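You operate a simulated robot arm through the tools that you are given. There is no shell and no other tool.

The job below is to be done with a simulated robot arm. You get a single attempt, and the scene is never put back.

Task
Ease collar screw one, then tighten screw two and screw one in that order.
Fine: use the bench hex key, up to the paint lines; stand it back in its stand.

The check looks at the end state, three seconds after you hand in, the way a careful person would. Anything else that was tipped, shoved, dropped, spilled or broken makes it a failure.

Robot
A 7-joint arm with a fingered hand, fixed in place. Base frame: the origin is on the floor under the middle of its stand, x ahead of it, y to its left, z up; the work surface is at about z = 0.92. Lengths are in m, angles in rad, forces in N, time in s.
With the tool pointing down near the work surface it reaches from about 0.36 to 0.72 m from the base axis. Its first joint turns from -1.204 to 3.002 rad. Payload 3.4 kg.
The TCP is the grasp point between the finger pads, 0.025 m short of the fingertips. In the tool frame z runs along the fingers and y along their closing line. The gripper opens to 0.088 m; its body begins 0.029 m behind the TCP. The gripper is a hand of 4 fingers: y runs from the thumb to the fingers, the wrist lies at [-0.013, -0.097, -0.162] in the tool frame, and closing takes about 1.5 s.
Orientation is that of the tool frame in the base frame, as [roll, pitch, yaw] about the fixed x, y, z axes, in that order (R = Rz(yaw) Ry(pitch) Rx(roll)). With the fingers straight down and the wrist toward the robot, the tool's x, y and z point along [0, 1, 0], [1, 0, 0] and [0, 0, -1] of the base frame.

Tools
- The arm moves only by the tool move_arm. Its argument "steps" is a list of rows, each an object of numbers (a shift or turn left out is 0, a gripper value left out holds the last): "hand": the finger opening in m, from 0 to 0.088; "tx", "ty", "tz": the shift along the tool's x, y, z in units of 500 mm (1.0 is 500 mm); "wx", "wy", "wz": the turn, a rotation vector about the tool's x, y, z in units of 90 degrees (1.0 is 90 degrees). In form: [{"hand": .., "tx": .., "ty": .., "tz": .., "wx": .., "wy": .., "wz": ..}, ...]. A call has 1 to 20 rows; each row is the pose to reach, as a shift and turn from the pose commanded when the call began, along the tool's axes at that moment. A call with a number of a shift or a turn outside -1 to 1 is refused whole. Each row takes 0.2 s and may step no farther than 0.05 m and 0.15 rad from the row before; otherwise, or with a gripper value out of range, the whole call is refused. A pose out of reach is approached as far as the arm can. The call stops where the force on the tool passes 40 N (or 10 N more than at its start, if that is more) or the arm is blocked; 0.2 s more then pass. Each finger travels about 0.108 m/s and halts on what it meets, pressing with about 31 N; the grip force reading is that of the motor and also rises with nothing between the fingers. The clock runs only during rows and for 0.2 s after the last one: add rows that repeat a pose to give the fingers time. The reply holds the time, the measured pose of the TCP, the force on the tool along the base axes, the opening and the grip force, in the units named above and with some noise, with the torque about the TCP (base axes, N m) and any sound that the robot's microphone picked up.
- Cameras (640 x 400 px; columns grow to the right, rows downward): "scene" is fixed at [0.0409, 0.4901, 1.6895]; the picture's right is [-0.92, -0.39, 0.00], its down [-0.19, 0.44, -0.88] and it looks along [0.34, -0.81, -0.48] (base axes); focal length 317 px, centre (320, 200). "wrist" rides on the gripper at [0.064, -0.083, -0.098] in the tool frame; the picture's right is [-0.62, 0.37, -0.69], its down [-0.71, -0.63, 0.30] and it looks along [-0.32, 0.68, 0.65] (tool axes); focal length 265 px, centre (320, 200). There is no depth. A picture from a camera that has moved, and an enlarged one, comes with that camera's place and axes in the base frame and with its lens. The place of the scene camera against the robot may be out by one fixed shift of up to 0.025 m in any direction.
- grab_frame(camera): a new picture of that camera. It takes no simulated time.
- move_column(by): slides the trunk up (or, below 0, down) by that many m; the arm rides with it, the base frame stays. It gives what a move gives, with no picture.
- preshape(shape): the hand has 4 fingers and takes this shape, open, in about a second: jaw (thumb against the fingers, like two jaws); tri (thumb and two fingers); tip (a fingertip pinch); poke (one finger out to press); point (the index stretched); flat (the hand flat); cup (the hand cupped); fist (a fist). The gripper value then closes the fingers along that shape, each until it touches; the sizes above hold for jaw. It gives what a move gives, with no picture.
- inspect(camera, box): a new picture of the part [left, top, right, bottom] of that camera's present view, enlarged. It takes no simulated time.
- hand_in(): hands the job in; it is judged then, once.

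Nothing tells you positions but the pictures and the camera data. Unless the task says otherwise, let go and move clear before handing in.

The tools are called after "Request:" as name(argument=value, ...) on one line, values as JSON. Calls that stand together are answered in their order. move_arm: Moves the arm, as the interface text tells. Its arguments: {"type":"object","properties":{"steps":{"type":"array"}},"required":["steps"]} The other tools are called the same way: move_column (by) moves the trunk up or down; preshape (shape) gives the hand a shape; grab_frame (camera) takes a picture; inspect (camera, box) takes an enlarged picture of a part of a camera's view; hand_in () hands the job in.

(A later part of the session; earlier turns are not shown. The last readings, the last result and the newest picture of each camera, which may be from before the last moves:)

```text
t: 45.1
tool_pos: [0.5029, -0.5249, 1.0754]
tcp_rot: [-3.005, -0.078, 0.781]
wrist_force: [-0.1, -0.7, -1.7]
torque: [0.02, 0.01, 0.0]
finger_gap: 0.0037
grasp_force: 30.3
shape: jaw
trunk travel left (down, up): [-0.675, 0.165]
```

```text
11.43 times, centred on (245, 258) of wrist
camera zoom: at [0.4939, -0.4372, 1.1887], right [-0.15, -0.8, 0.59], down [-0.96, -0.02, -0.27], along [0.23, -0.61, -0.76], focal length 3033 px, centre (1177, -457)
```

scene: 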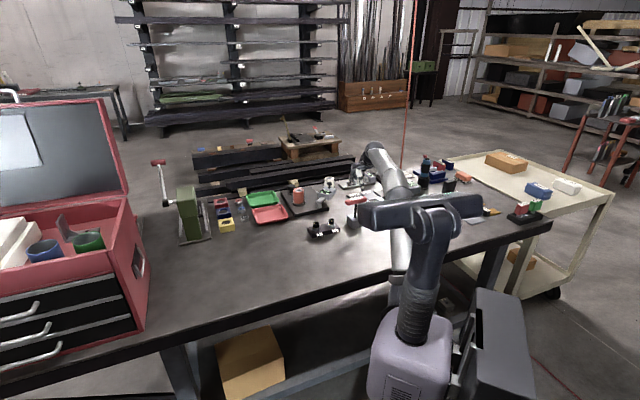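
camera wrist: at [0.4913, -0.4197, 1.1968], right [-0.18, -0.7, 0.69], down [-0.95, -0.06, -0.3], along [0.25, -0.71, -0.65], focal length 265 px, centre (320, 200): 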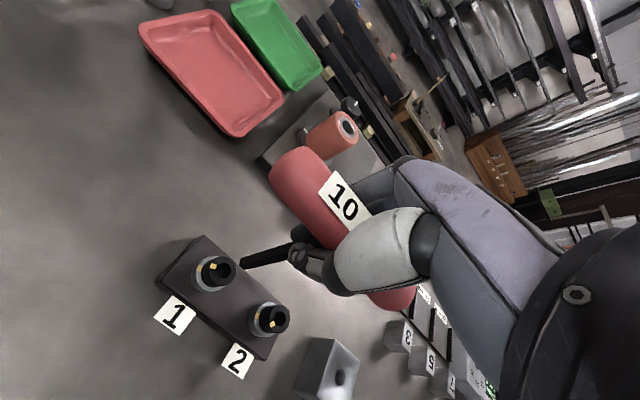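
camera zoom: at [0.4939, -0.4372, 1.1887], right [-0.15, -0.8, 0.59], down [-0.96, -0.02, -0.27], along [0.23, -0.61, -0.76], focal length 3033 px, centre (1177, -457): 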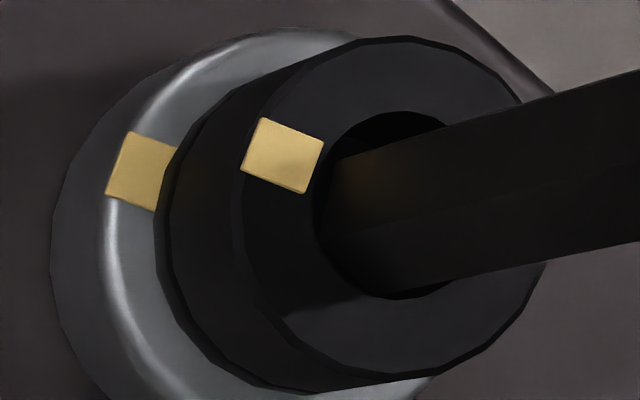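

No contact force, and the tip looks to be about 2 mm inside the socket. Continuing down gently.

Request:
move_arm(steps=[{"tx": -0.0003, "ty": 0.0005, "tz": 0.004}, {"tx": -0.0006, "ty": 0.001, "tz": 0.008}, {"tx": -0.0006, "ty": 0.001, "tz": 0.008}, {"tx": -0.0006, "ty": 0.001, "tz": 0.008}])

Request:
inspect(camera="wrist", box=[225, 240, 265, 275])

Request:
inspect(camera="scene", box=[312, 205, 336, 229])

```text
t: 46.1
tool_pos: [0.5023, -0.524, 1.0749]
tcp_rot: [-3.012, -0.077, 0.781]
wrist_force: [-0.7, 0.1, 14.2]
torque: [0.0, -0.06, -0.01]
finger_gap: 0.004
grasp_force: 30.3
shape: jaw
trunk travel left (down, up): [-0.675, 0.165]
```

```text
11.43 times, centred on (245, 258) of wrist
camera zoom: at [0.492, -0.4345, 1.1871], right [-0.15, -0.79, 0.59], down [-0.96, -0.02, -0.28], along [0.23, -0.61, -0.76], focal length 3033 px, centre (1177, -457)
```

zoom: 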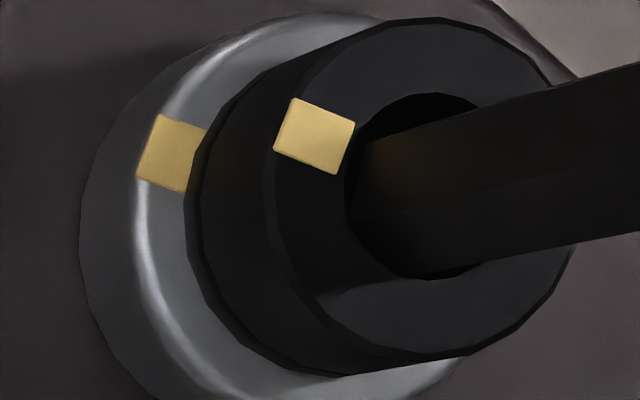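

```text
16.00 times, centred on (324, 217) of scene
camera zoom: at [0.0409, 0.4901, 1.6895], right [-0.92, -0.39, 0.0], down [-0.19, 0.44, -0.88], along [0.34, -0.81, -0.48], focal length 5065 px, centre (256, -72)
```

zoom: 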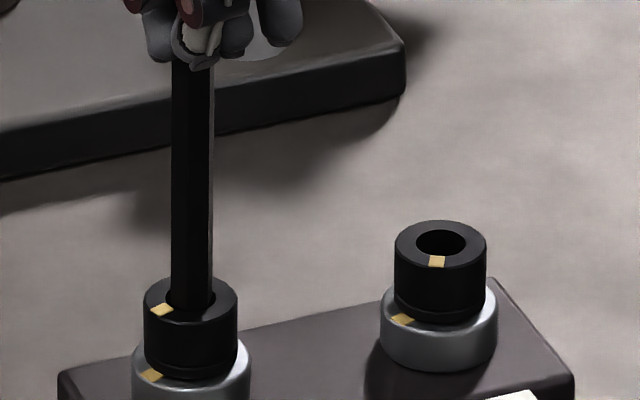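

Contact again (14 N) at nearly the same height, and the hand was pushed back about 3 mm as it loaded. I'll ease off to a light press and see where the tip sits.

Request:
move_arm(steps=[{"tx": 0.0003, "ty": -0.0005, "tz": -0.004}, {"tx": 0.0003, "ty": -0.0005, "tz": -0.004}, {"tx": 0.0003, "ty": -0.0005, "tz": -0.004}])

Request:
inspect(camera="wrist", box=[230, 240, 270, 272])

Request:
inspect(camera="scene", box=[312, 205, 336, 229])

```text
t: 46.9
tool_pos: [0.5028, -0.5235, 1.074]
tcp_rot: [-3.007, -0.08, 0.782]
wrist_force: [0.2, 0.9, 8.6]
torque: [0.08, 0.0, -0.02]
finger_gap: 0.0042
grasp_force: 31.1
shape: jaw
trunk travel left (down, up): [-0.675, 0.165]
```

```text
12.50 times, centred on (250, 256) of wrist
camera zoom: at [0.4927, -0.4356, 1.1874], right [-0.15, -0.79, 0.59], down [-0.96, -0.02, -0.27], along [0.23, -0.61, -0.76], focal length 3318 px, centre (1195, -500)
```

zoom: 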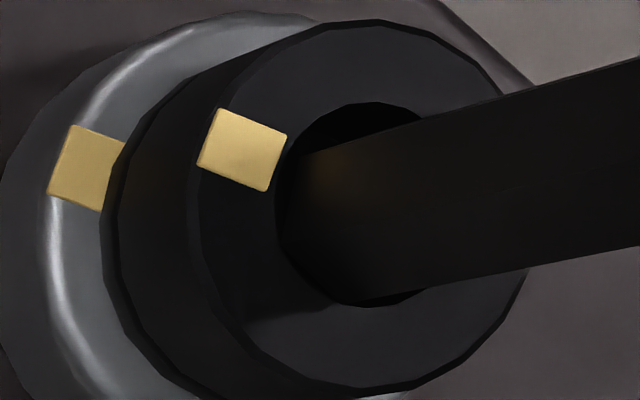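

```text
16.00 times, centred on (324, 217) of scene
camera zoom: at [0.0409, 0.4901, 1.6895], right [-0.92, -0.39, 0.0], down [-0.19, 0.44, -0.88], along [0.34, -0.81, -0.48], focal length 5065 px, centre (256, -72)
```

zoom: 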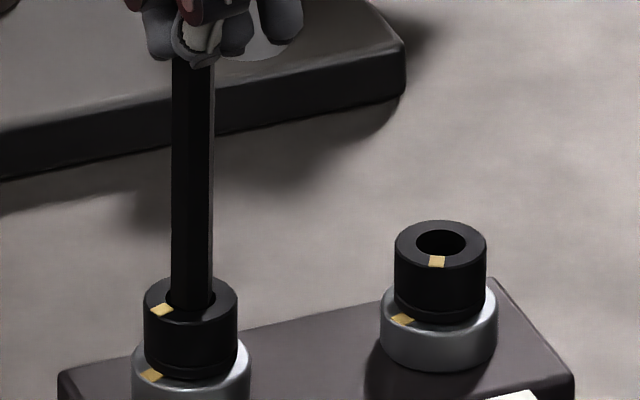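

In this view the near rim clips the key's tip, so it is inside the socket by about 3 mm and stopped there. A slight counterclockwise turn with light pressure is the easing direction anyway, and should let the hex drop in if its flats aren't matched.

Request:
move_arm(steps=[{"wx": 0.0043, "wy": -0.0074, "wz": -0.0549, "tx": -0.001}, {"wx": 0.0087, "wy": -0.0148, "wz": -0.1098, "tx": -0.002}, {"wx": 0.013, "wy": -0.0221, "wz": -0.1647, "tx": -0.003, "ty": 0.0004}, {"wx": 0.013, "wy": -0.0221, "wz": -0.1647, "tx": -0.003, "ty": 0.0004}, {"wx": 0.013, "wy": -0.0221, "wz": -0.1647, "tx": -0.003, "ty": 0.0004}])

Request:
inspect(camera="wrist", box=[220, 235, 280, 280])

Request:
inspect(camera="scene", box=[312, 205, 336, 229])

```text
t: 48.1
tool_pos: [0.5017, -0.5267, 1.0733]
tcp_rot: [-3.007, -0.078, 1.041]
wrist_force: [-0.6, 1.0, -0.7]
torque: [0.07, 0.02, 0.01]
finger_gap: 0.0041
grasp_force: 30.9
shape: jaw
trunk travel left (down, up): [-0.675, 0.165]
```

```text
8.89 times, centred on (250, 258) of wrist
camera zoom: at [0.4702, -0.444, 1.1865], right [0.06, -0.81, 0.59], down [-0.92, -0.27, -0.27], along [0.38, -0.53, -0.76], focal length 2359 px, centre (942, -311)
```

zoom: 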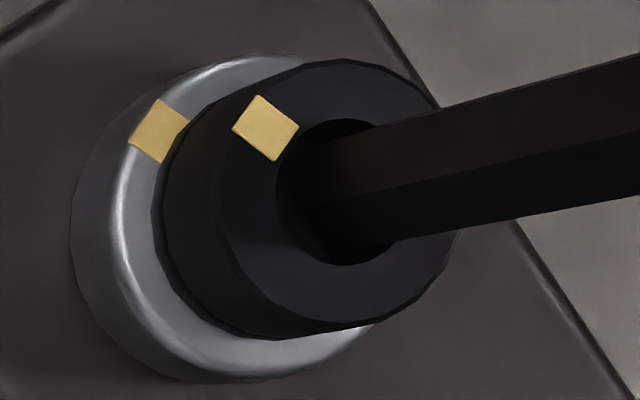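

```text
16.00 times, centred on (324, 217) of scene
camera zoom: at [0.0409, 0.4901, 1.6895], right [-0.92, -0.39, 0.0], down [-0.19, 0.44, -0.88], along [0.34, -0.81, -0.48], focal length 5065 px, centre (256, -72)
```

zoom: 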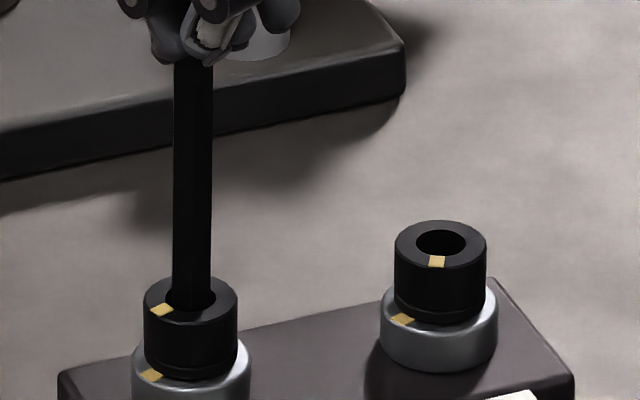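

The vertical contact released after the 15° turn and the screw's marks didn't move, so the hex probably lined up. I'll push down further at this angle.

Request:
move_arm(steps=[{"tx": -0.0003, "ty": 0.0005, "tz": 0.004}, {"tx": -0.0006, "ty": 0.0011, "tz": 0.0079}, {"tx": -0.0006, "ty": 0.0011, "tz": 0.0079}, {"tx": -0.0006, "ty": 0.0011, "tz": 0.0079}])

Request:
inspect(camera="wrist", box=[220, 235, 280, 280])

Request:
inspect(camera="scene", box=[312, 205, 336, 229])

```text
t: 49.1
tool_pos: [0.5019, -0.5249, 1.07]
tcp_rot: [-3.007, -0.077, 1.044]
wrist_force: [-0.8, 1.6, -0.5]
torque: [0.14, 0.09, 0.05]
finger_gap: 0.0039
grasp_force: 31.1
shape: jaw
trunk travel left (down, up): [-0.675, 0.165]
```

```text
8.89 times, centred on (250, 258) of wrist
camera zoom: at [0.4702, -0.4435, 1.1823], right [0.06, -0.81, 0.59], down [-0.92, -0.27, -0.27], along [0.38, -0.53, -0.76], focal length 2359 px, centre (942, -311)
```

zoom: 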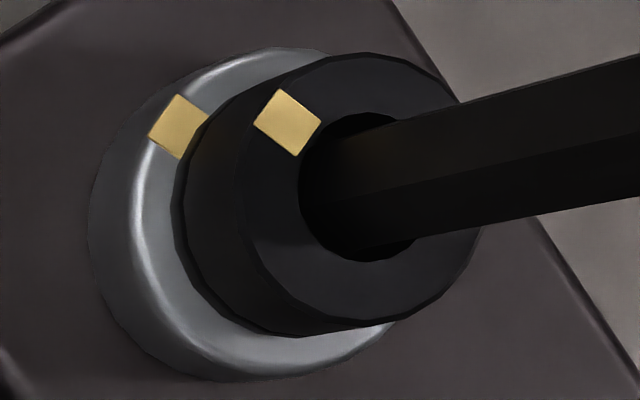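

```text
16.00 times, centred on (324, 217) of scene
camera zoom: at [0.0409, 0.4901, 1.6895], right [-0.92, -0.39, 0.0], down [-0.19, 0.44, -0.88], along [0.34, -0.81, -0.48], focal length 5065 px, centre (256, -72)
```

zoom: 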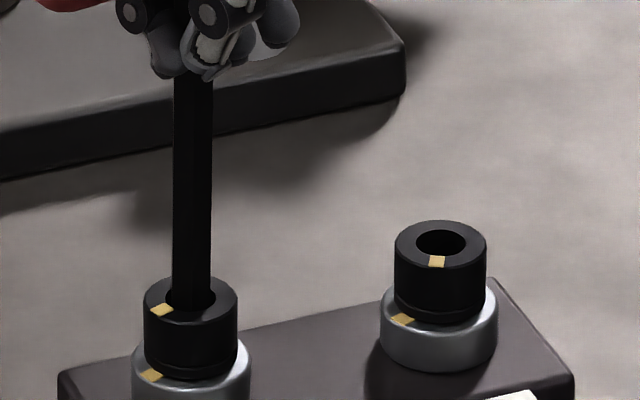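

It slides in freely with no resistance. I'll go deeper.

Request:
move_arm(steps=[{"tx": -0.0003, "ty": 0.0005, "tz": 0.004}, {"tx": -0.0006, "ty": 0.0011, "tz": 0.0079}, {"tx": -0.0006, "ty": 0.0011, "tz": 0.0079}])

Request:
move_arm(steps=[{"tx": -0.0003, "ty": 0.0005, "tz": 0.004}, {"tx": -0.0006, "ty": 0.0011, "tz": 0.0079}, {"tx": -0.0006, "ty": 0.0011, "tz": 0.0079}])

Request:
inspect(camera="scene", box=[300, 185, 350, 235])

Request:
inspect(camera="wrist", box=[220, 235, 280, 280])

```text
t: 49.9
tool_pos: [0.5014, -0.5257, 1.0654]
tcp_rot: [-3.008, -0.079, 1.043]
wrist_force: [-0.1, 2.1, -0.8]
torque: [0.2, 0.05, 0.01]
finger_gap: 0.0042
grasp_force: 30.9
shape: jaw
trunk travel left (down, up): [-0.675, 0.165]
```

```text
t: 50.7
tool_pos: [0.5032, -0.5259, 1.0625]
tcp_rot: [-3.007, -0.077, 1.042]
wrist_force: [-1.1, 2.9, 0.3]
torque: [0.21, 0.08, 0.01]
finger_gap: 0.0043
grasp_force: 31.1
shape: jaw
trunk travel left (down, up): [-0.675, 0.165]
```

```text
8.00 times, centred on (325, 210) of scene
camera zoom: at [0.0409, 0.4901, 1.6895], right [-0.92, -0.39, 0.0], down [-0.19, 0.44, -0.88], along [0.34, -0.81, -0.48], focal length 2533 px, centre (280, 120)
```

zoom: 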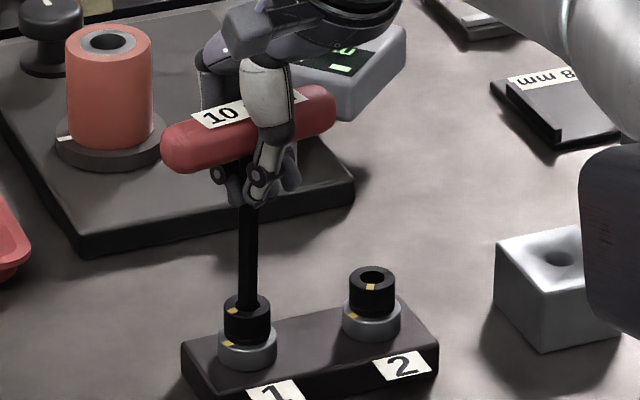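

```text
8.89 times, centred on (250, 258) of wrist
camera zoom: at [0.4703, -0.4437, 1.1749], right [0.06, -0.81, 0.59], down [-0.92, -0.27, -0.27], along [0.38, -0.53, -0.76], focal length 2359 px, centre (942, -311)
```

zoom: 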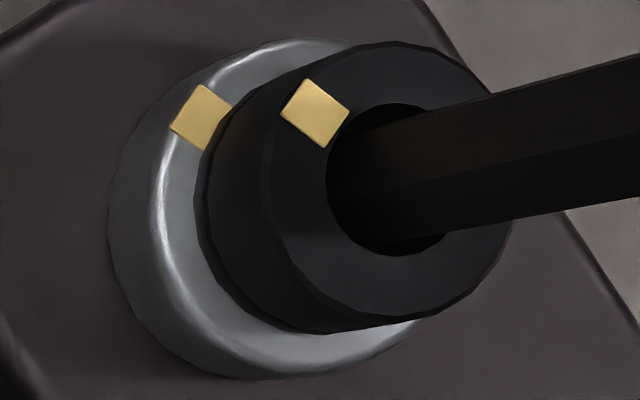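

The key is fully seated, about 13 mm deep. I'll turn counterclockwise 20° about the screw axis and check whether the screw follows.

Request:
move_arm(steps=[{"wx": 0.00433, "wy": -0.00743, "wz": -0.0549, "tx": -0.0007, "ty": 0.0002, "tz": -0.0001}, {"wx": 0.00866, "wy": -0.01486, "wz": -0.1098, "tx": -0.0014, "ty": 0.0004, "tz": -0.0002}, {"wx": 0.013, "wy": -0.0223, "wz": -0.1647, "tx": -0.0021, "ty": 0.0007, "tz": -0.0003}, {"wx": 0.01731, "wy": -0.02973, "wz": -0.21954, "tx": -0.0028, "ty": 0.0011, "tz": -0.0004}, {"wx": 0.01731, "wy": -0.02973, "wz": -0.21954, "tx": -0.0028, "ty": 0.0011, "tz": -0.0004}])

Request:
inspect(camera="scene", box=[312, 205, 336, 229])

Request:
inspect(camera="wrist", box=[200, 210, 320, 290])

```text
t: 51.9
tool_pos: [0.503, -0.5258, 1.0614]
tcp_rot: [-3.007, -0.077, 1.394]
wrist_force: [-2.1, 5.2, -0.9]
torque: [0.26, 0.16, -0.16]
finger_gap: 0.0041
grasp_force: 31.4
shape: jaw
trunk travel left (down, up): [-0.675, 0.165]
```

```text
16.00 times, centred on (324, 217) of scene
camera zoom: at [0.0409, 0.4901, 1.6895], right [-0.92, -0.39, 0.0], down [-0.19, 0.44, -0.88], along [0.34, -0.81, -0.48], focal length 5065 px, centre (256, -72)
```

zoom: 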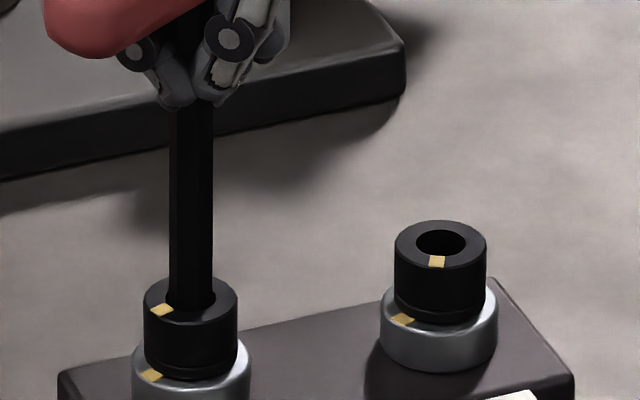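

```text
5.00 times, centred on (260, 250) of wrist
camera zoom: at [0.4438, -0.4604, 1.174], right [0.33, -0.74, 0.59], down [-0.78, -0.57, -0.27], along [0.53, -0.37, -0.76], focal length 1327 px, centre (620, -50)
```

zoom: 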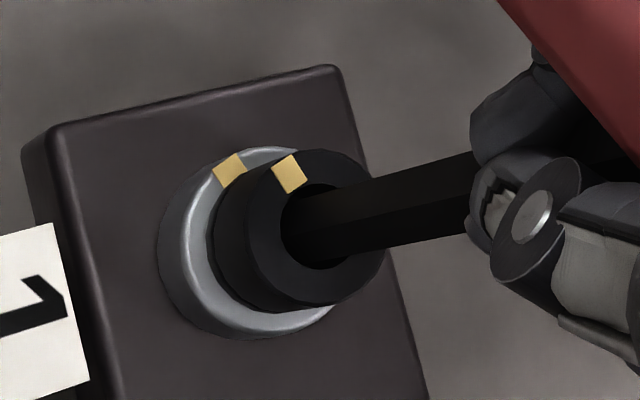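

The key turned 20°, but screw 1's marks are still aligned. A reaction torque (-0.16 Nm) is just starting to appear, so the hex play is being taken up. I'll relieve the side load and turn another 20°.

Request:
move_arm(steps=[{"tx": 0.0023, "ty": -0.0014}, {"tx": 0.0046, "ty": -0.0028}, {"wx": 0.00433, "wy": -0.00743, "wz": -0.0549, "tx": 0.0039, "ty": -0.0026, "tz": -0.0001}, {"wx": 0.00866, "wy": -0.01486, "wz": -0.1098, "tx": 0.0032, "ty": -0.0024, "tz": -0.0002}, {"wx": 0.013, "wy": -0.0223, "wz": -0.1647, "tx": 0.0025, "ty": -0.0021, "tz": -0.0003}, {"wx": 0.01731, "wy": -0.02973, "wz": -0.21954, "tx": 0.0018, "ty": -0.0017, "tz": -0.0004}, {"wx": 0.01731, "wy": -0.02973, "wz": -0.21954, "tx": 0.0018, "ty": -0.0017, "tz": -0.0004}])

Request:
inspect(camera="scene", box=[312, 205, 336, 229])

Request:
inspect(camera="wrist", box=[200, 210, 320, 290])

```text
t: 53.5
tool_pos: [0.504, -0.5265, 1.0605]
tcp_rot: [-3.005, -0.077, 1.744]
wrist_force: [3.0, 1.6, -2.7]
torque: [0.62, 0.24, -0.78]
finger_gap: 0.0049
grasp_force: 31.4
shape: jaw
trunk travel left (down, up): [-0.675, 0.165]
```

```text
16.00 times, centred on (324, 217) of scene
camera zoom: at [0.0409, 0.4901, 1.6895], right [-0.92, -0.39, 0.0], down [-0.19, 0.44, -0.88], along [0.34, -0.81, -0.48], focal length 5065 px, centre (256, -72)
```

zoom: 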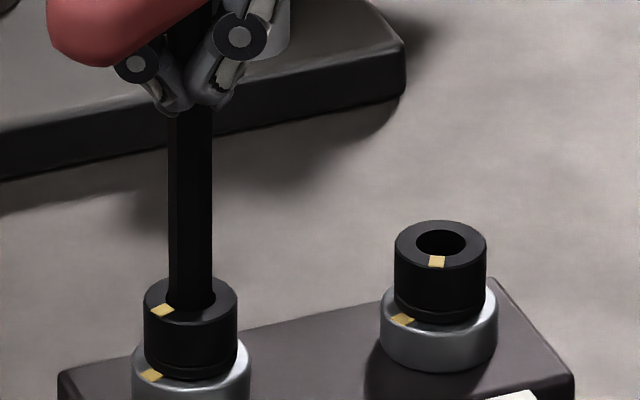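

```text
5.00 times, centred on (260, 250) of wrist
camera zoom: at [0.4249, -0.4848, 1.1738], right [0.57, -0.58, 0.59], down [-0.54, -0.8, -0.27], along [0.63, -0.16, -0.76], focal length 1327 px, centre (620, -50)
```

zoom: 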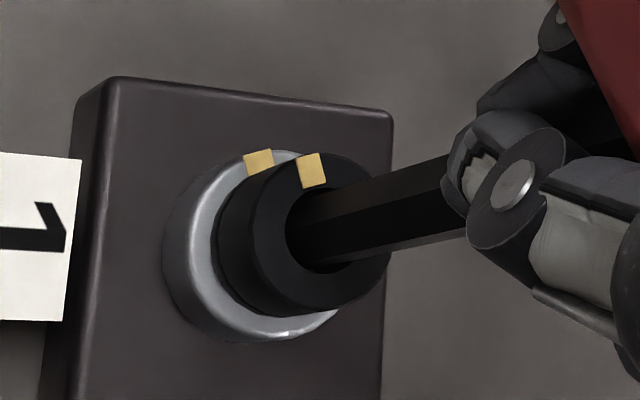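

The hex is engaged now (0.78 Nm reaction), but the screw has not broken loose yet. I'll turn a further 15°, watching for it to give.

Request:
move_arm(steps=[{"wx": 0.00433, "wy": -0.00743, "wz": -0.0549, "tx": -0.0007, "ty": 0.0002, "tz": -0.0001}, {"wx": 0.00866, "wy": -0.01486, "wz": -0.1098, "tx": -0.0014, "ty": 0.0004, "tz": -0.0002}, {"wx": 0.013, "wy": -0.0223, "wz": -0.1647, "tx": -0.0021, "ty": 0.0007, "tz": -0.0003}, {"wx": 0.013, "wy": -0.0223, "wz": -0.1647, "tx": -0.0021, "ty": 0.0007, "tz": -0.0003}])

Request:
inspect(camera="scene", box=[305, 195, 341, 231])

Request:
grab_frame(camera="wrist")

```text
t: 54.3
tool_pos: [0.4943, -0.5159, 1.0573]
tcp_rot: [-3.024, -0.059, 1.979]
wrist_force: [1.0, -8.7, 11.3]
torque: [-0.38, -0.49, -0.25]
finger_gap: 0.007
grasp_force: 31.0
shape: jaw
out of reach, approached as far as the arm can: row 1, 2, 3
trunk travel left (down, up): [-0.675, 0.165]
stopped in row 3: the force on the tool passed its limit at 47 N (the readings are from after the stop); the commanded pose is now the measured one
```

```text
11.11 times, centred on (323, 213) of scene
camera zoom: at [0.0409, 0.4901, 1.6895], right [-0.92, -0.39, 0.0], down [-0.19, 0.44, -0.88], along [0.34, -0.81, -0.48], focal length 3518 px, centre (287, 56)
```

zoom: 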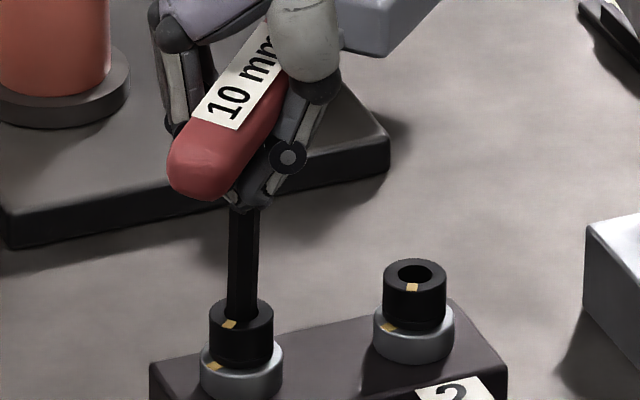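

```text
taken
camera wrist: at [0.4054, -0.492, 1.1679], right [0.67, -0.42, 0.61], down [-0.33, -0.91, -0.27], along [0.67, -0.02, -0.75], focal length 265 px, centre (320, 200)
```

wrist: 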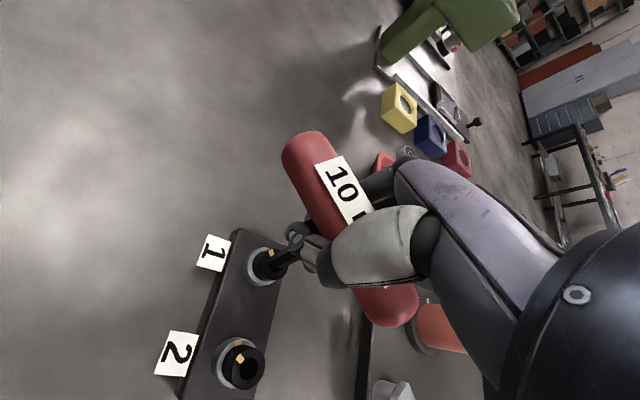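

The arm ran out of reach and stopped at 47 N. I need to check the screw marks and whether the block moved.

Request:
inspect(camera="scene", box=[312, 205, 336, 229])

Request:
inspect(camera="wrist", box=[190, 210, 310, 390])

Request:
inspect(camera="scene", box=[300, 200, 380, 245])

```text
16.00 times, centred on (324, 217) of scene
camera zoom: at [0.0409, 0.4901, 1.6895], right [-0.92, -0.39, 0.0], down [-0.19, 0.44, -0.88], along [0.34, -0.81, -0.48], focal length 5065 px, centre (256, -72)
```

zoom: 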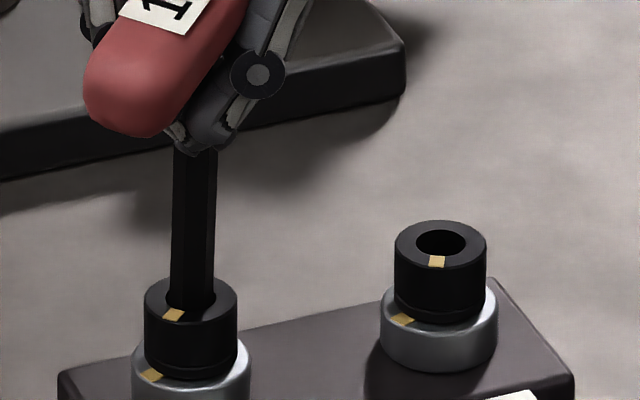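

```text
2.22 times, centred on (250, 300) of wrist
camera zoom: at [0.4054, -0.492, 1.1679], right [0.67, -0.42, 0.61], down [-0.33, -0.91, -0.27], along [0.67, -0.02, -0.75], focal length 590 px, centre (476, -22)
```

zoom: 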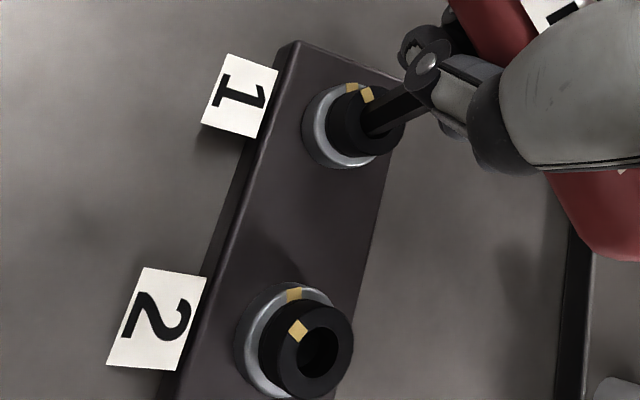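

```text
8.00 times, centred on (340, 222) of scene
camera zoom: at [0.0409, 0.4901, 1.6895], right [-0.92, -0.39, 0.0], down [-0.19, 0.44, -0.88], along [0.34, -0.81, -0.48], focal length 2533 px, centre (160, 20)
```

zoom: 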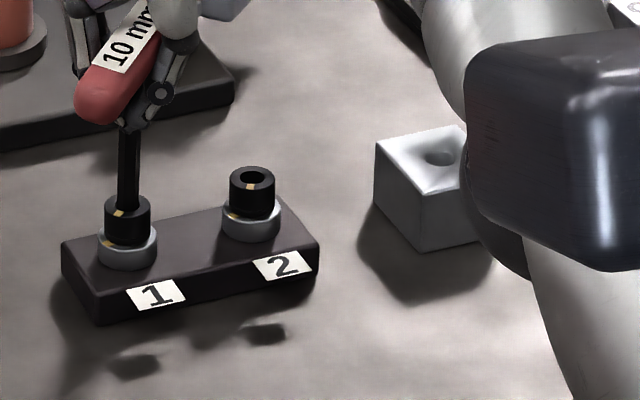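

The block hasn't shifted, and screw 1's head mark has moved about 23° counterclockwise, so it broke loose and is easing. The bar slipped about 30° in the grip and my hand is off-centre. The socket holds the key upright, so I'll open here and re-grip squarely.

Request:
move_arm(steps=[{"hand": 0.02}, {"hand": 0.04}, {"hand": 0.06}, {"hand": 0.087}, {"hand": 0.087}, {"hand": 0.087}])

Request:
inspect(camera="scene", box=[300, 185, 350, 235])

Request:
grab_frame(camera="wrist")

```text
t: 55.7
tool_pos: [0.4956, -0.5142, 1.0552]
tcp_rot: [-3.021, -0.065, 1.981]
wrist_force: [0.3, -0.1, -0.7]
torque: [0.02, 0.02, -0.02]
finger_gap: 0.0868
grasp_force: 0.1
shape: jaw
trunk travel left (down, up): [-0.675, 0.165]
```

```text
8.00 times, centred on (325, 210) of scene
camera zoom: at [0.0409, 0.4901, 1.6895], right [-0.92, -0.39, 0.0], down [-0.19, 0.44, -0.88], along [0.34, -0.81, -0.48], focal length 2533 px, centre (280, 120)
```

zoom: 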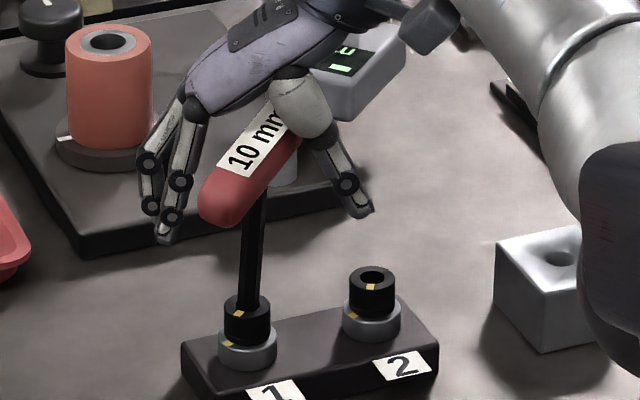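

```text
taken
camera wrist: at [0.4067, -0.491, 1.1667], right [0.68, -0.43, 0.6], down [-0.33, -0.91, -0.27], along [0.66, -0.01, -0.75], focal length 265 px, centre (320, 200)
```

wrist: 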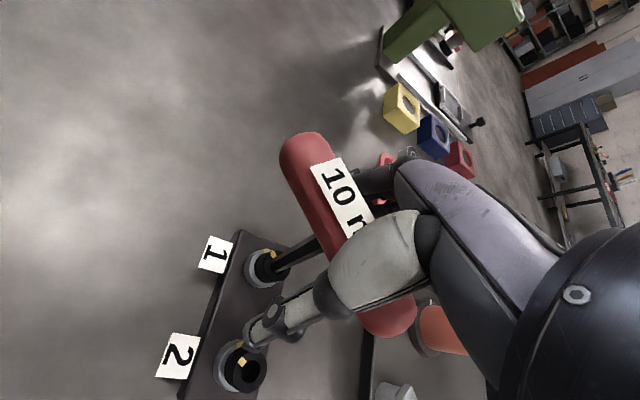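

The key stands in the socket and the hand is clear of it. I'll lift off and straighten up to measure the key's pose and screw 1's angle from above.

Request:
move_arm(steps=[{"tx": 0.002, "ty": -0.0035, "tz": -0.0265}, {"tx": 0.005, "ty": -0.008, "tz": -0.06}, {"tx": 0.008, "ty": -0.0135, "tz": -0.1}, {"tx": 0.011, "ty": -0.0185, "tz": -0.14}, {"tx": 0.014, "ty": -0.0234, "tz": -0.1778}, {"tx": 0.014, "ty": -0.0234, "tz": -0.1778}])

Request:
inspect(camera="scene", box=[305, 190, 345, 235])

Request:
grab_frame(camera="wrist")

```text
t: 57.1
tool_pos: [0.4688, -0.4964, 1.1331]
tcp_rot: [-3.022, -0.064, 1.981]
wrist_force: [0.6, -0.6, 0.0]
torque: [0.02, 0.0, -0.01]
finger_gap: 0.0866
grasp_force: 0.0
shape: jaw
out of reach, approached as far as the arm can: row 1, 2, 3, 4, 5, 6
trunk travel left (down, up): [-0.675, 0.165]
```

```text
8.89 times, centred on (325, 212) of scene
camera zoom: at [0.0409, 0.4901, 1.6895], right [-0.92, -0.39, 0.0], down [-0.19, 0.44, -0.88], along [0.34, -0.81, -0.48], focal length 2814 px, centre (276, 89)
```

zoom: 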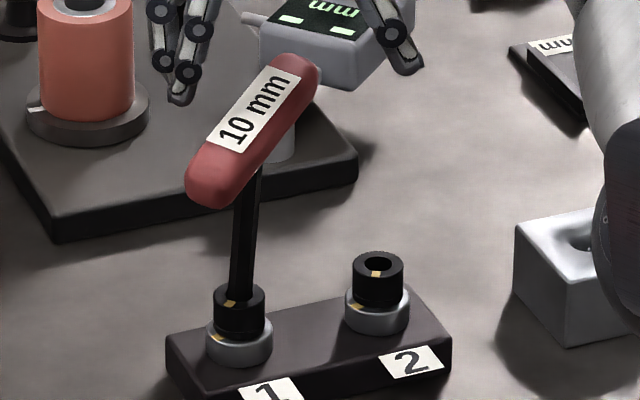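

```text
taken
camera wrist: at [0.3811, -0.4736, 1.2449], right [0.68, -0.42, 0.6], down [-0.33, -0.91, -0.27], along [0.66, -0.01, -0.75], focal length 265 px, centre (320, 200)
```

wrist: 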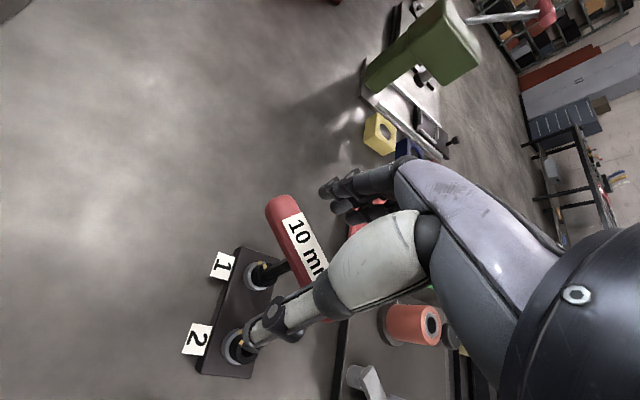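

The key stands in screw 1 with a slight lean. I'll level the hand, then yaw it to match the bar.

Request:
move_arm(steps=[{"wx": -0.038, "wy": -0.0204, "tz": -0.02}, {"wx": -0.0758, "wy": -0.0407, "tz": -0.04}, {"wx": -0.0758, "wy": -0.0407, "tz": -0.04}])

Request:
move_arm(steps=[{"wz": 0.067}, {"wz": 0.134}, {"wz": 0.2}, {"wz": 0.267}, {"wz": 0.334}, {"wz": 0.334}, {"wz": 0.334}])

Request:
grab_frame(camera="wrist")

Request:
inspect(camera="scene", box=[312, 205, 336, 229])

```text
t: 57.9
tool_pos: [0.4753, -0.501, 1.1572]
tcp_rot: [-3.14, 0.0, 1.987]
wrist_force: [-0.2, -0.2, 0.1]
torque: [0.0, 0.03, 0.01]
finger_gap: 0.087
grasp_force: 0.0
shape: jaw
out of reach, approached as far as the arm can: row 2, 3
trunk travel left (down, up): [-0.675, 0.165]
```

```text
t: 59.5
tool_pos: [0.5003, -0.5265, 1.1746]
tcp_rot: [-3.139, 0.001, 1.46]
wrist_force: [0.1, -0.1, 0.0]
torque: [0.02, 0.01, -0.01]
finger_gap: 0.087
grasp_force: 0.1
shape: jaw
out of reach, approached as far as the arm can: row 1, 2, 3, 4, 5, 6, 7
trunk travel left (down, up): [-0.675, 0.165]
```

```text
taken
camera wrist: at [0.4249, -0.4546, 1.2725], right [0.3, -0.66, 0.69], down [-0.71, -0.64, -0.3], along [0.64, -0.4, -0.66], focal length 265 px, centre (320, 200)
```

wrist: 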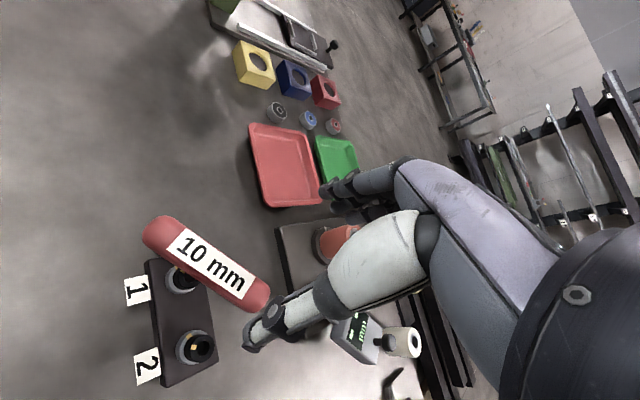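

```text
16.00 times, centred on (324, 217) of scene
camera zoom: at [0.0409, 0.4901, 1.6895], right [-0.92, -0.39, 0.0], down [-0.19, 0.44, -0.88], along [0.34, -0.81, -0.48], focal length 5065 px, centre (256, -72)
```

zoom: 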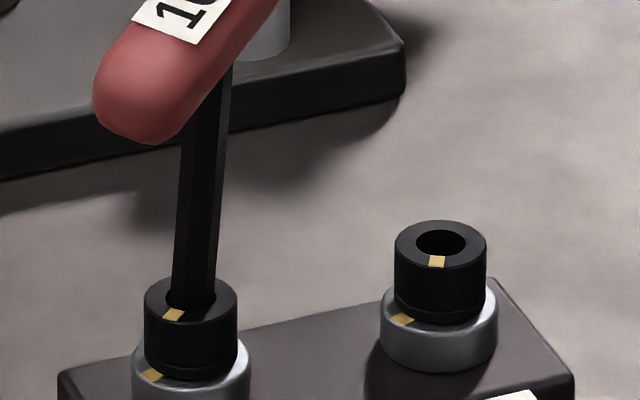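

Request:
inspect(camera="wrist", box=[130, 200, 280, 320])

Request:
inspect(camera="wrist", box=[120, 240, 230, 390])

Request:
inspect(camera="scene", box=[310, 190, 340, 215])

```text
3.33 times, centred on (205, 260) of wrist
camera zoom: at [0.4249, -0.4546, 1.2725], right [0.3, -0.66, 0.69], down [-0.71, -0.64, -0.3], along [0.64, -0.4, -0.66], focal length 885 px, centre (703, 0)
```

zoom: 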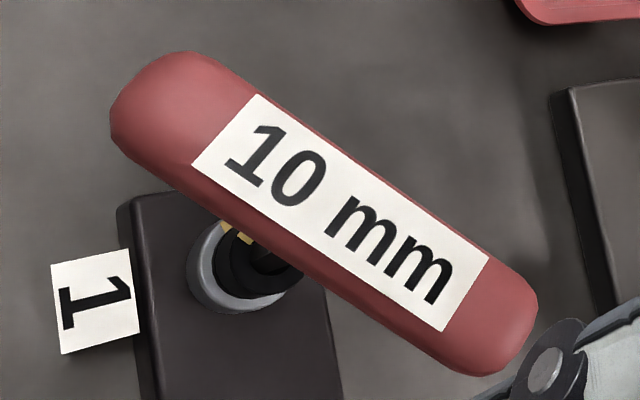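

```text
2.67 times, centred on (175, 315) of wrist
camera zoom: at [0.4249, -0.4546, 1.2725], right [0.3, -0.66, 0.69], down [-0.71, -0.64, -0.3], along [0.64, -0.4, -0.66], focal length 708 px, centre (707, -107)
```

zoom: 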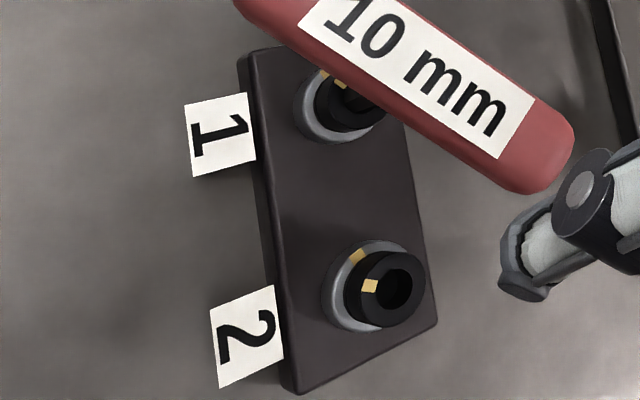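

```text
16.00 times, centred on (325, 202) of scene
camera zoom: at [0.0409, 0.4901, 1.6895], right [-0.92, -0.39, 0.0], down [-0.19, 0.44, -0.88], along [0.34, -0.81, -0.48], focal length 5065 px, centre (240, 160)
```

zoom: 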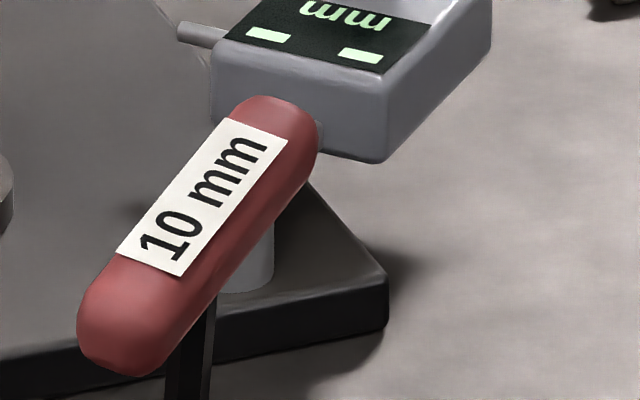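

The key leans about 11° toward the robot in the socket, with the bar centre near (0.4905, -0.5105, 1.075) and the bar along 88°. I'll match the hand to that attitude above the bar.

Request:
move_arm(steps=[{"wx": -0.0465, "wy": -0.0417, "wz": -0.0229, "tx": 0.0247, "ty": -0.0233, "tz": 0.0257}, {"wx": -0.093, "wy": -0.0834, "wz": -0.0458, "tx": 0.0494, "ty": -0.0466, "tz": 0.0514}, {"wx": -0.093, "wy": -0.0834, "wz": -0.0458, "tx": 0.0494, "ty": -0.0466, "tz": 0.0514}, {"wx": -0.093, "wy": -0.0834, "wz": -0.0458, "tx": 0.0494, "ty": -0.0466, "tz": 0.0514}])

Request:
grab_frame(camera="wrist")

Request:
inspect(camera="scene", box=[305, 180, 345, 220])

```text
t: 60.5
tool_pos: [0.5207, -0.5446, 1.1845]
tcp_rot: [3.004, 0.137, 1.524]
wrist_force: [0.7, -0.9, 0.6]
torque: [-0.03, 0.02, -0.02]
finger_gap: 0.0867
grasp_force: 0.0
shape: jaw
out of reach, approached as far as the arm can: row 1, 2, 3, 4
trunk travel left (down, up): [-0.675, 0.165]
```

```text
taken
camera wrist: at [0.4283, -0.4669, 1.2599], right [0.24, -0.53, 0.81], down [-0.62, -0.73, -0.29], along [0.75, -0.43, -0.5], focal length 265 px, centre (320, 200)
```

wrist: 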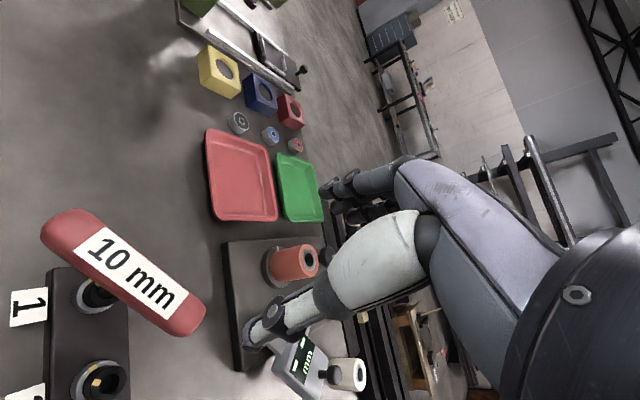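

```text
10.00 times, centred on (325, 200) of scene
camera zoom: at [0.0409, 0.4901, 1.6895], right [-0.92, -0.39, 0.0], down [-0.19, 0.44, -0.88], along [0.34, -0.81, -0.48], focal length 3166 px, centre (270, 200)
```

zoom: 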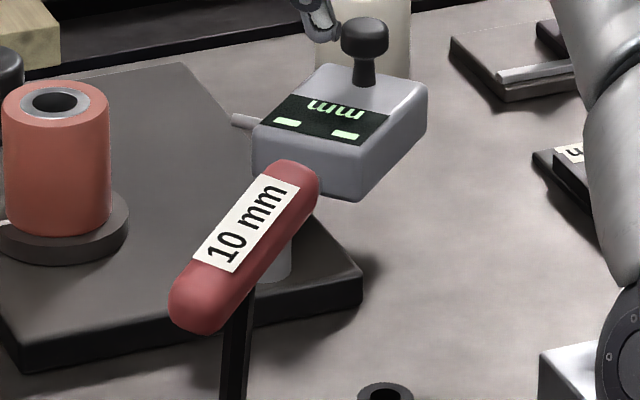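

The commanded pose had drifted outside the arm's reach, so the measured pose isn't tracking it. I'll pull the command inward until tracking is restored, staying well above everything.

Request:
move_arm(steps=[{"tx": 0.0344, "ty": -0.0347, "tz": 0.01}, {"tx": 0.0688, "ty": -0.0694, "tz": 0.02}, {"tx": 0.0688, "ty": -0.0694, "tz": 0.02}, {"tx": 0.0688, "ty": -0.0694, "tz": 0.02}])

```text
t: 61.5
tool_pos: [0.5196, -0.5457, 1.1883]
tcp_rot: [3.002, 0.136, 1.523]
wrist_force: [0.1, -1.5, 0.6]
torque: [0.01, -0.01, -0.01]
finger_gap: 0.0869
grasp_force: 0.0
shape: jaw
out of reach, approached as far as the arm can: row 1, 2, 3, 4
trunk travel left (down, up): [-0.675, 0.165]
```

Request:
move_arm(steps=[{"tx": 0.0273, "ty": -0.0281, "tz": -0.0077}, {"tx": 0.0546, "ty": -0.0562, "tz": -0.0154}, {"tx": 0.082, "ty": -0.0844, "tz": -0.023}, {"tx": 0.1093, "ty": -0.1125, "tz": -0.0307}, {"tx": 0.1366, "ty": -0.1406, "tz": -0.0384}, {"tx": 0.1366, "ty": -0.1406, "tz": -0.0384}])

```text
t: 62.9
tool_pos: [0.4961, -0.5289, 1.2314]
tcp_rot: [3.003, 0.135, 1.523]
wrist_force: [0.6, 0.0, 0.2]
torque: [0.0, 0.02, -0.05]
finger_gap: 0.087
grasp_force: 0.1
shape: jaw
out of reach, approached as far as the arm can: row 1, 2, 3, 4, 5, 6
trunk travel left (down, up): [-0.675, 0.165]
```

Request:
grab_frame(camera="scene")

Request:
grab_frame(camera="wrist")

```text
taken
```

scene: 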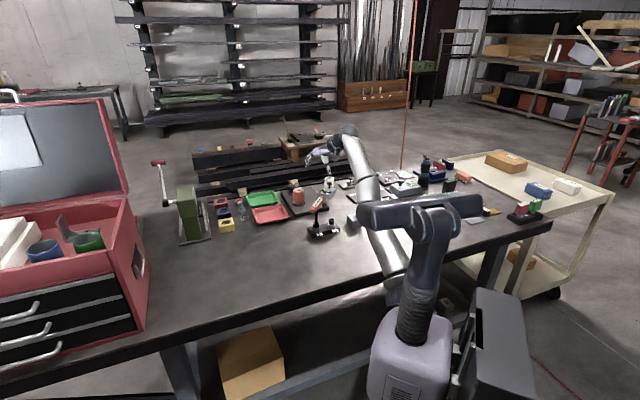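

```text
taken
camera wrist: at [0.4028, -0.4492, 1.3085], right [0.25, -0.53, 0.81], down [-0.62, -0.73, -0.29], along [0.75, -0.43, -0.5], focal length 265 px, centre (320, 200)
```

wrist: 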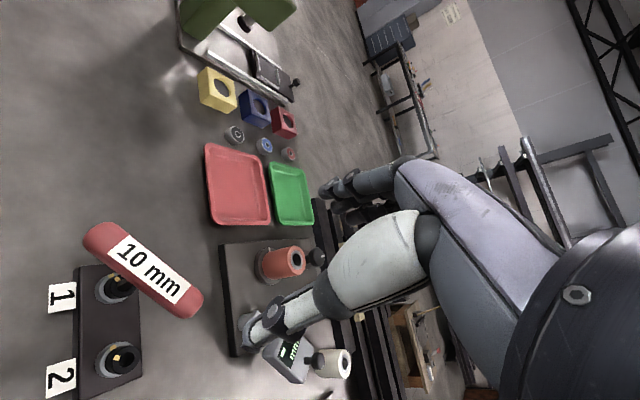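

Request:
move_arm(steps=[{"tz": 0.0}, {"tz": 0.0}, {"tz": 0.0}, {"tz": 0.0}, {"tz": 0.0}])

```text
t: 64.1
tool_pos: [0.4962, -0.5276, 1.2325]
tcp_rot: [3.001, 0.134, 1.525]
wrist_force: [0.2, 0.1, 0.0]
torque: [0.01, 0.01, 0.01]
finger_gap: 0.0866
grasp_force: 0.0
shape: jaw
trunk travel left (down, up): [-0.675, 0.165]
```

The flag cleared, so the command now matches the actual pose. The limit looks like a wrist-joint limit at this yaw rather than distance. I'll level the hand and yaw back clockwise to a comfortable posture, well above the key.

Request:
move_arm(steps=[{"wx": 0.0432, "wy": 0.0435}, {"wx": 0.0865, "wy": 0.087}, {"wx": 0.0865, "wy": 0.087}])

Request:
move_arm(steps=[{"wz": 0.08}, {"wz": 0.16}, {"wz": 0.24}, {"wz": 0.32}, {"wz": 0.4}, {"wz": 0.47}, {"wz": 0.47}])

```text
t: 64.9
tool_pos: [0.4819, -0.5067, 1.2133]
tcp_rot: [3.139, 0.0, 1.536]
wrist_force: [-0.7, 0.3, 0.7]
torque: [0.01, 0.02, -0.01]
finger_gap: 0.0869
grasp_force: 0.0
shape: jaw
out of reach, approached as far as the arm can: row 1, 2, 3
trunk travel left (down, up): [-0.675, 0.165]
```

```text
t: 66.5
tool_pos: [0.4996, -0.5203, 1.2289]
tcp_rot: [3.14, -0.001, 0.794]
wrist_force: [0.3, 0.1, 0.6]
torque: [-0.01, 0.01, 0.02]
finger_gap: 0.0868
grasp_force: 0.1
shape: jaw
out of reach, approached as far as the arm can: row 1, 2, 3, 4, 5, 6, 7
trunk travel left (down, up): [-0.675, 0.165]
```

Request:
move_arm(steps=[{"ty": 0.0}, {"ty": 0.0}, {"ty": -0.04}, {"ty": -0.08}, {"ty": -0.12}, {"ty": -0.12}, {"ty": -0.12}])

```text
t: 68.1
tool_pos: [0.4851, -0.5023, 1.2559]
tcp_rot: [3.138, -0.003, 0.798]
wrist_force: [0.3, -0.6, -0.9]
torque: [0.0, 0.04, 0.02]
finger_gap: 0.0869
grasp_force: 0.1
shape: jaw
out of reach, approached as far as the arm can: row 3, 4, 5, 6, 7
trunk travel left (down, up): [-0.675, 0.165]
```

The elbow seems locked straight, so inward commands don't bend it. Moving down should make it flex in its normal elbow-up direction. I'll shift sideways away from the key first and command downward.

Request:
move_arm(steps=[{"tx": 0.05}, {"tx": 0.1}, {"tx": 0.1, "tz": 0.04}, {"tx": 0.1, "tz": 0.08}, {"tx": 0.1, "tz": 0.12}, {"tx": 0.1, "tz": 0.12}])

Request:
grab_frame(camera="scene")

```text
t: 69.5
tool_pos: [0.5433, -0.4802, 1.212]
tcp_rot: [3.14, -0.001, 0.795]
wrist_force: [0.4, 0.3, 0.1]
torque: [0.01, 0.0, 0.0]
finger_gap: 0.0866
grasp_force: 0.1
shape: jaw
out of reach, approached as far as the arm can: row 3, 4, 5, 6
trunk travel left (down, up): [-0.675, 0.165]
```

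```text
taken
```

scene: 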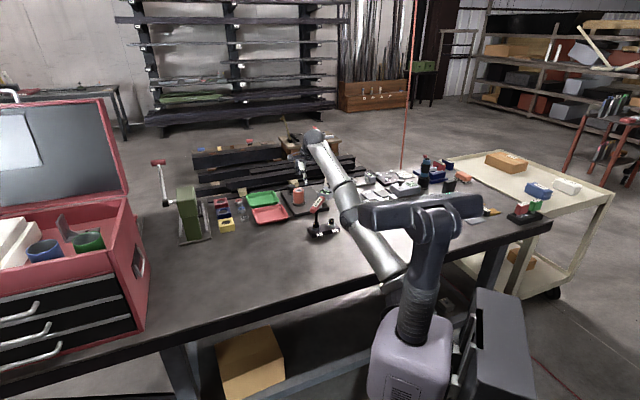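

The arm is straight, so I'll move sideways over empty bench, away from the key, and lower further to get the elbow to flex again.

Request:
move_arm(steps=[{"tx": 0.05}, {"tx": 0.1}, {"tx": 0.14}, {"tx": 0.14, "ty": -0.05}, {"tx": 0.14, "ty": -0.1}, {"tx": 0.14, "ty": -0.1, "tz": 0.06}, {"tx": 0.14, "ty": -0.1, "tz": 0.12}, {"tx": 0.14, "ty": -0.1, "tz": 0.16}, {"tx": 0.14, "ty": -0.1, "tz": 0.16}])

```text
t: 71.5
tool_pos: [0.6082, -0.418, 1.1684]
tcp_rot: [3.139, -0.002, 0.796]
wrist_force: [-0.5, -0.5, -0.3]
torque: [-0.01, 0.02, -0.02]
finger_gap: 0.0869
grasp_force: 0.0
shape: jaw
out of reach, approached as far as the arm can: row 2, 3, 4, 5, 6, 7, 8, 9
trunk travel left (down, up): [-0.675, 0.165]
```

Request:
move_arm(steps=[{"tz": -0.05}, {"tz": -0.1}, {"tz": -0.15}, {"tz": -0.2}, {"tz": -0.2, "ty": -0.05}, {"tz": -0.2, "ty": -0.1}, {"tz": -0.2, "ty": -0.15}, {"tz": -0.2, "ty": -0.2}, {"tz": -0.2, "ty": -0.2}])

Request:
grab_frame(camera="scene")

```text
t: 73.5
tool_pos: [0.5488, -0.3496, 1.2791]
tcp_rot: [3.141, 0.0, 0.798]
wrist_force: [0.4, -0.2, -1.4]
torque: [0.03, 0.0, -0.01]
finger_gap: 0.087
grasp_force: 0.1
shape: jaw
out of reach, approached as far as the arm can: row 1, 2, 3, 4, 5, 6, 8, 9
trunk travel left (down, up): [-0.675, 0.165]
```

```text
taken
```

scene: 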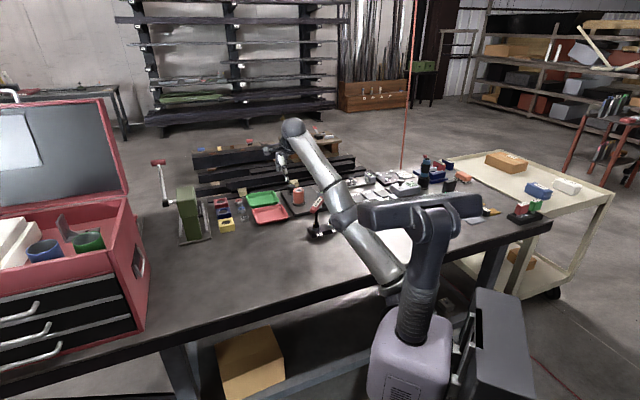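

The arm is still only tracking a limited surface, which suggests a wrist-flexion limit in this posture. I'll tilt the fingers outward to relieve the wrist, in free space away from the key, and see if tracking returns.

Request:
move_arm(steps=[{"wx": 0.0}, {"wx": -0.08}, {"wx": -0.16}, {"wx": -0.24}, {"wx": -0.32}, {"wx": -0.4}, {"wx": -0.4}, {"wx": -0.4}])

Request:
move_arm(steps=[{"tz": 0.0}, {"tz": 0.0}])

Request:
grab_frame(camera="scene")

```text
t: 75.3
tool_pos: [0.6278, -0.367, 1.3519]
tcp_rot: [2.511, -0.001, 0.795]
wrist_force: [-0.4, 0.0, 0.4]
torque: [-0.02, -0.02, -0.02]
finger_gap: 0.0868
grasp_force: 0.0
shape: jaw
out of reach, approached as far as the arm can: row 2, 3, 4, 5, 6, 7, 8
trunk travel left (down, up): [-0.675, 0.165]
```

```text
t: 75.9
tool_pos: [0.6279, -0.3678, 1.3513]
tcp_rot: [2.512, -0.002, 0.795]
wrist_force: [-0.6, -0.2, 0.0]
torque: [0.01, -0.01, 0.01]
finger_gap: 0.0871
grasp_force: 0.2
shape: jaw
trunk travel left (down, up): [-0.675, 0.165]
```

```text
taken
```

scene: 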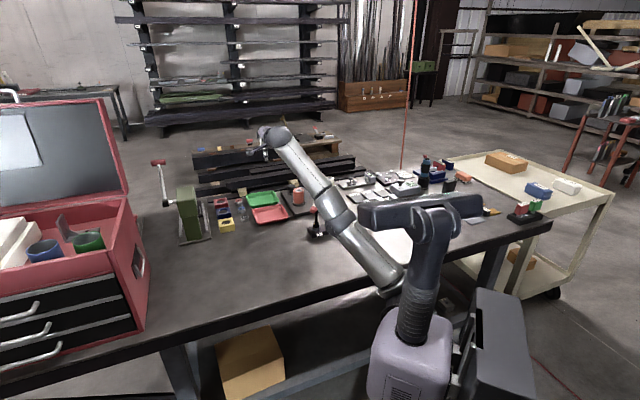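

The tilt changed but the wrist stayed put, so the elbow itself is over-extended to the wrong side of straight. I'll command outward then down along the arc, so it passes back through straight and flexes elbow-up. This is over empty bench.

Request:
move_arm(steps=[{"ty": 0.05, "tz": 0.036}, {"ty": 0.097, "tz": 0.07}, {"ty": 0.12, "tz": 0.09}, {"ty": 0.075, "tz": 0.15}, {"ty": 0.03, "tz": 0.21}, {"ty": -0.02, "tz": 0.27}, {"ty": -0.06, "tz": 0.33}, {"ty": -0.1, "tz": 0.385}, {"ty": -0.1, "tz": 0.385}, {"ty": -0.1, "tz": 0.385}])

Request:
grab_frame(camera="scene")

```text
t: 78.1
tool_pos: [0.7154, -0.4294, 1.1774]
tcp_rot: [2.512, -0.002, 0.795]
wrist_force: [-0.6, -0.3, 0.5]
torque: [0.01, 0.0, 0.0]
finger_gap: 0.0868
grasp_force: 0.2
shape: jaw
out of reach, approached as far as the arm can: row 1, 2, 3, 4, 5, 6, 7, 8, 9, 10
trunk travel left (down, up): [-0.675, 0.165]
```

```text
taken
```

scene: 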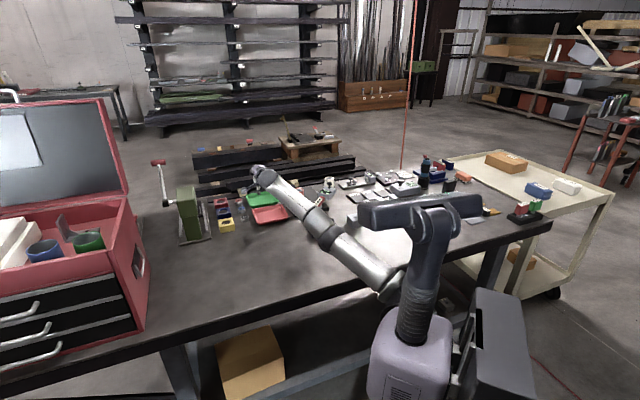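

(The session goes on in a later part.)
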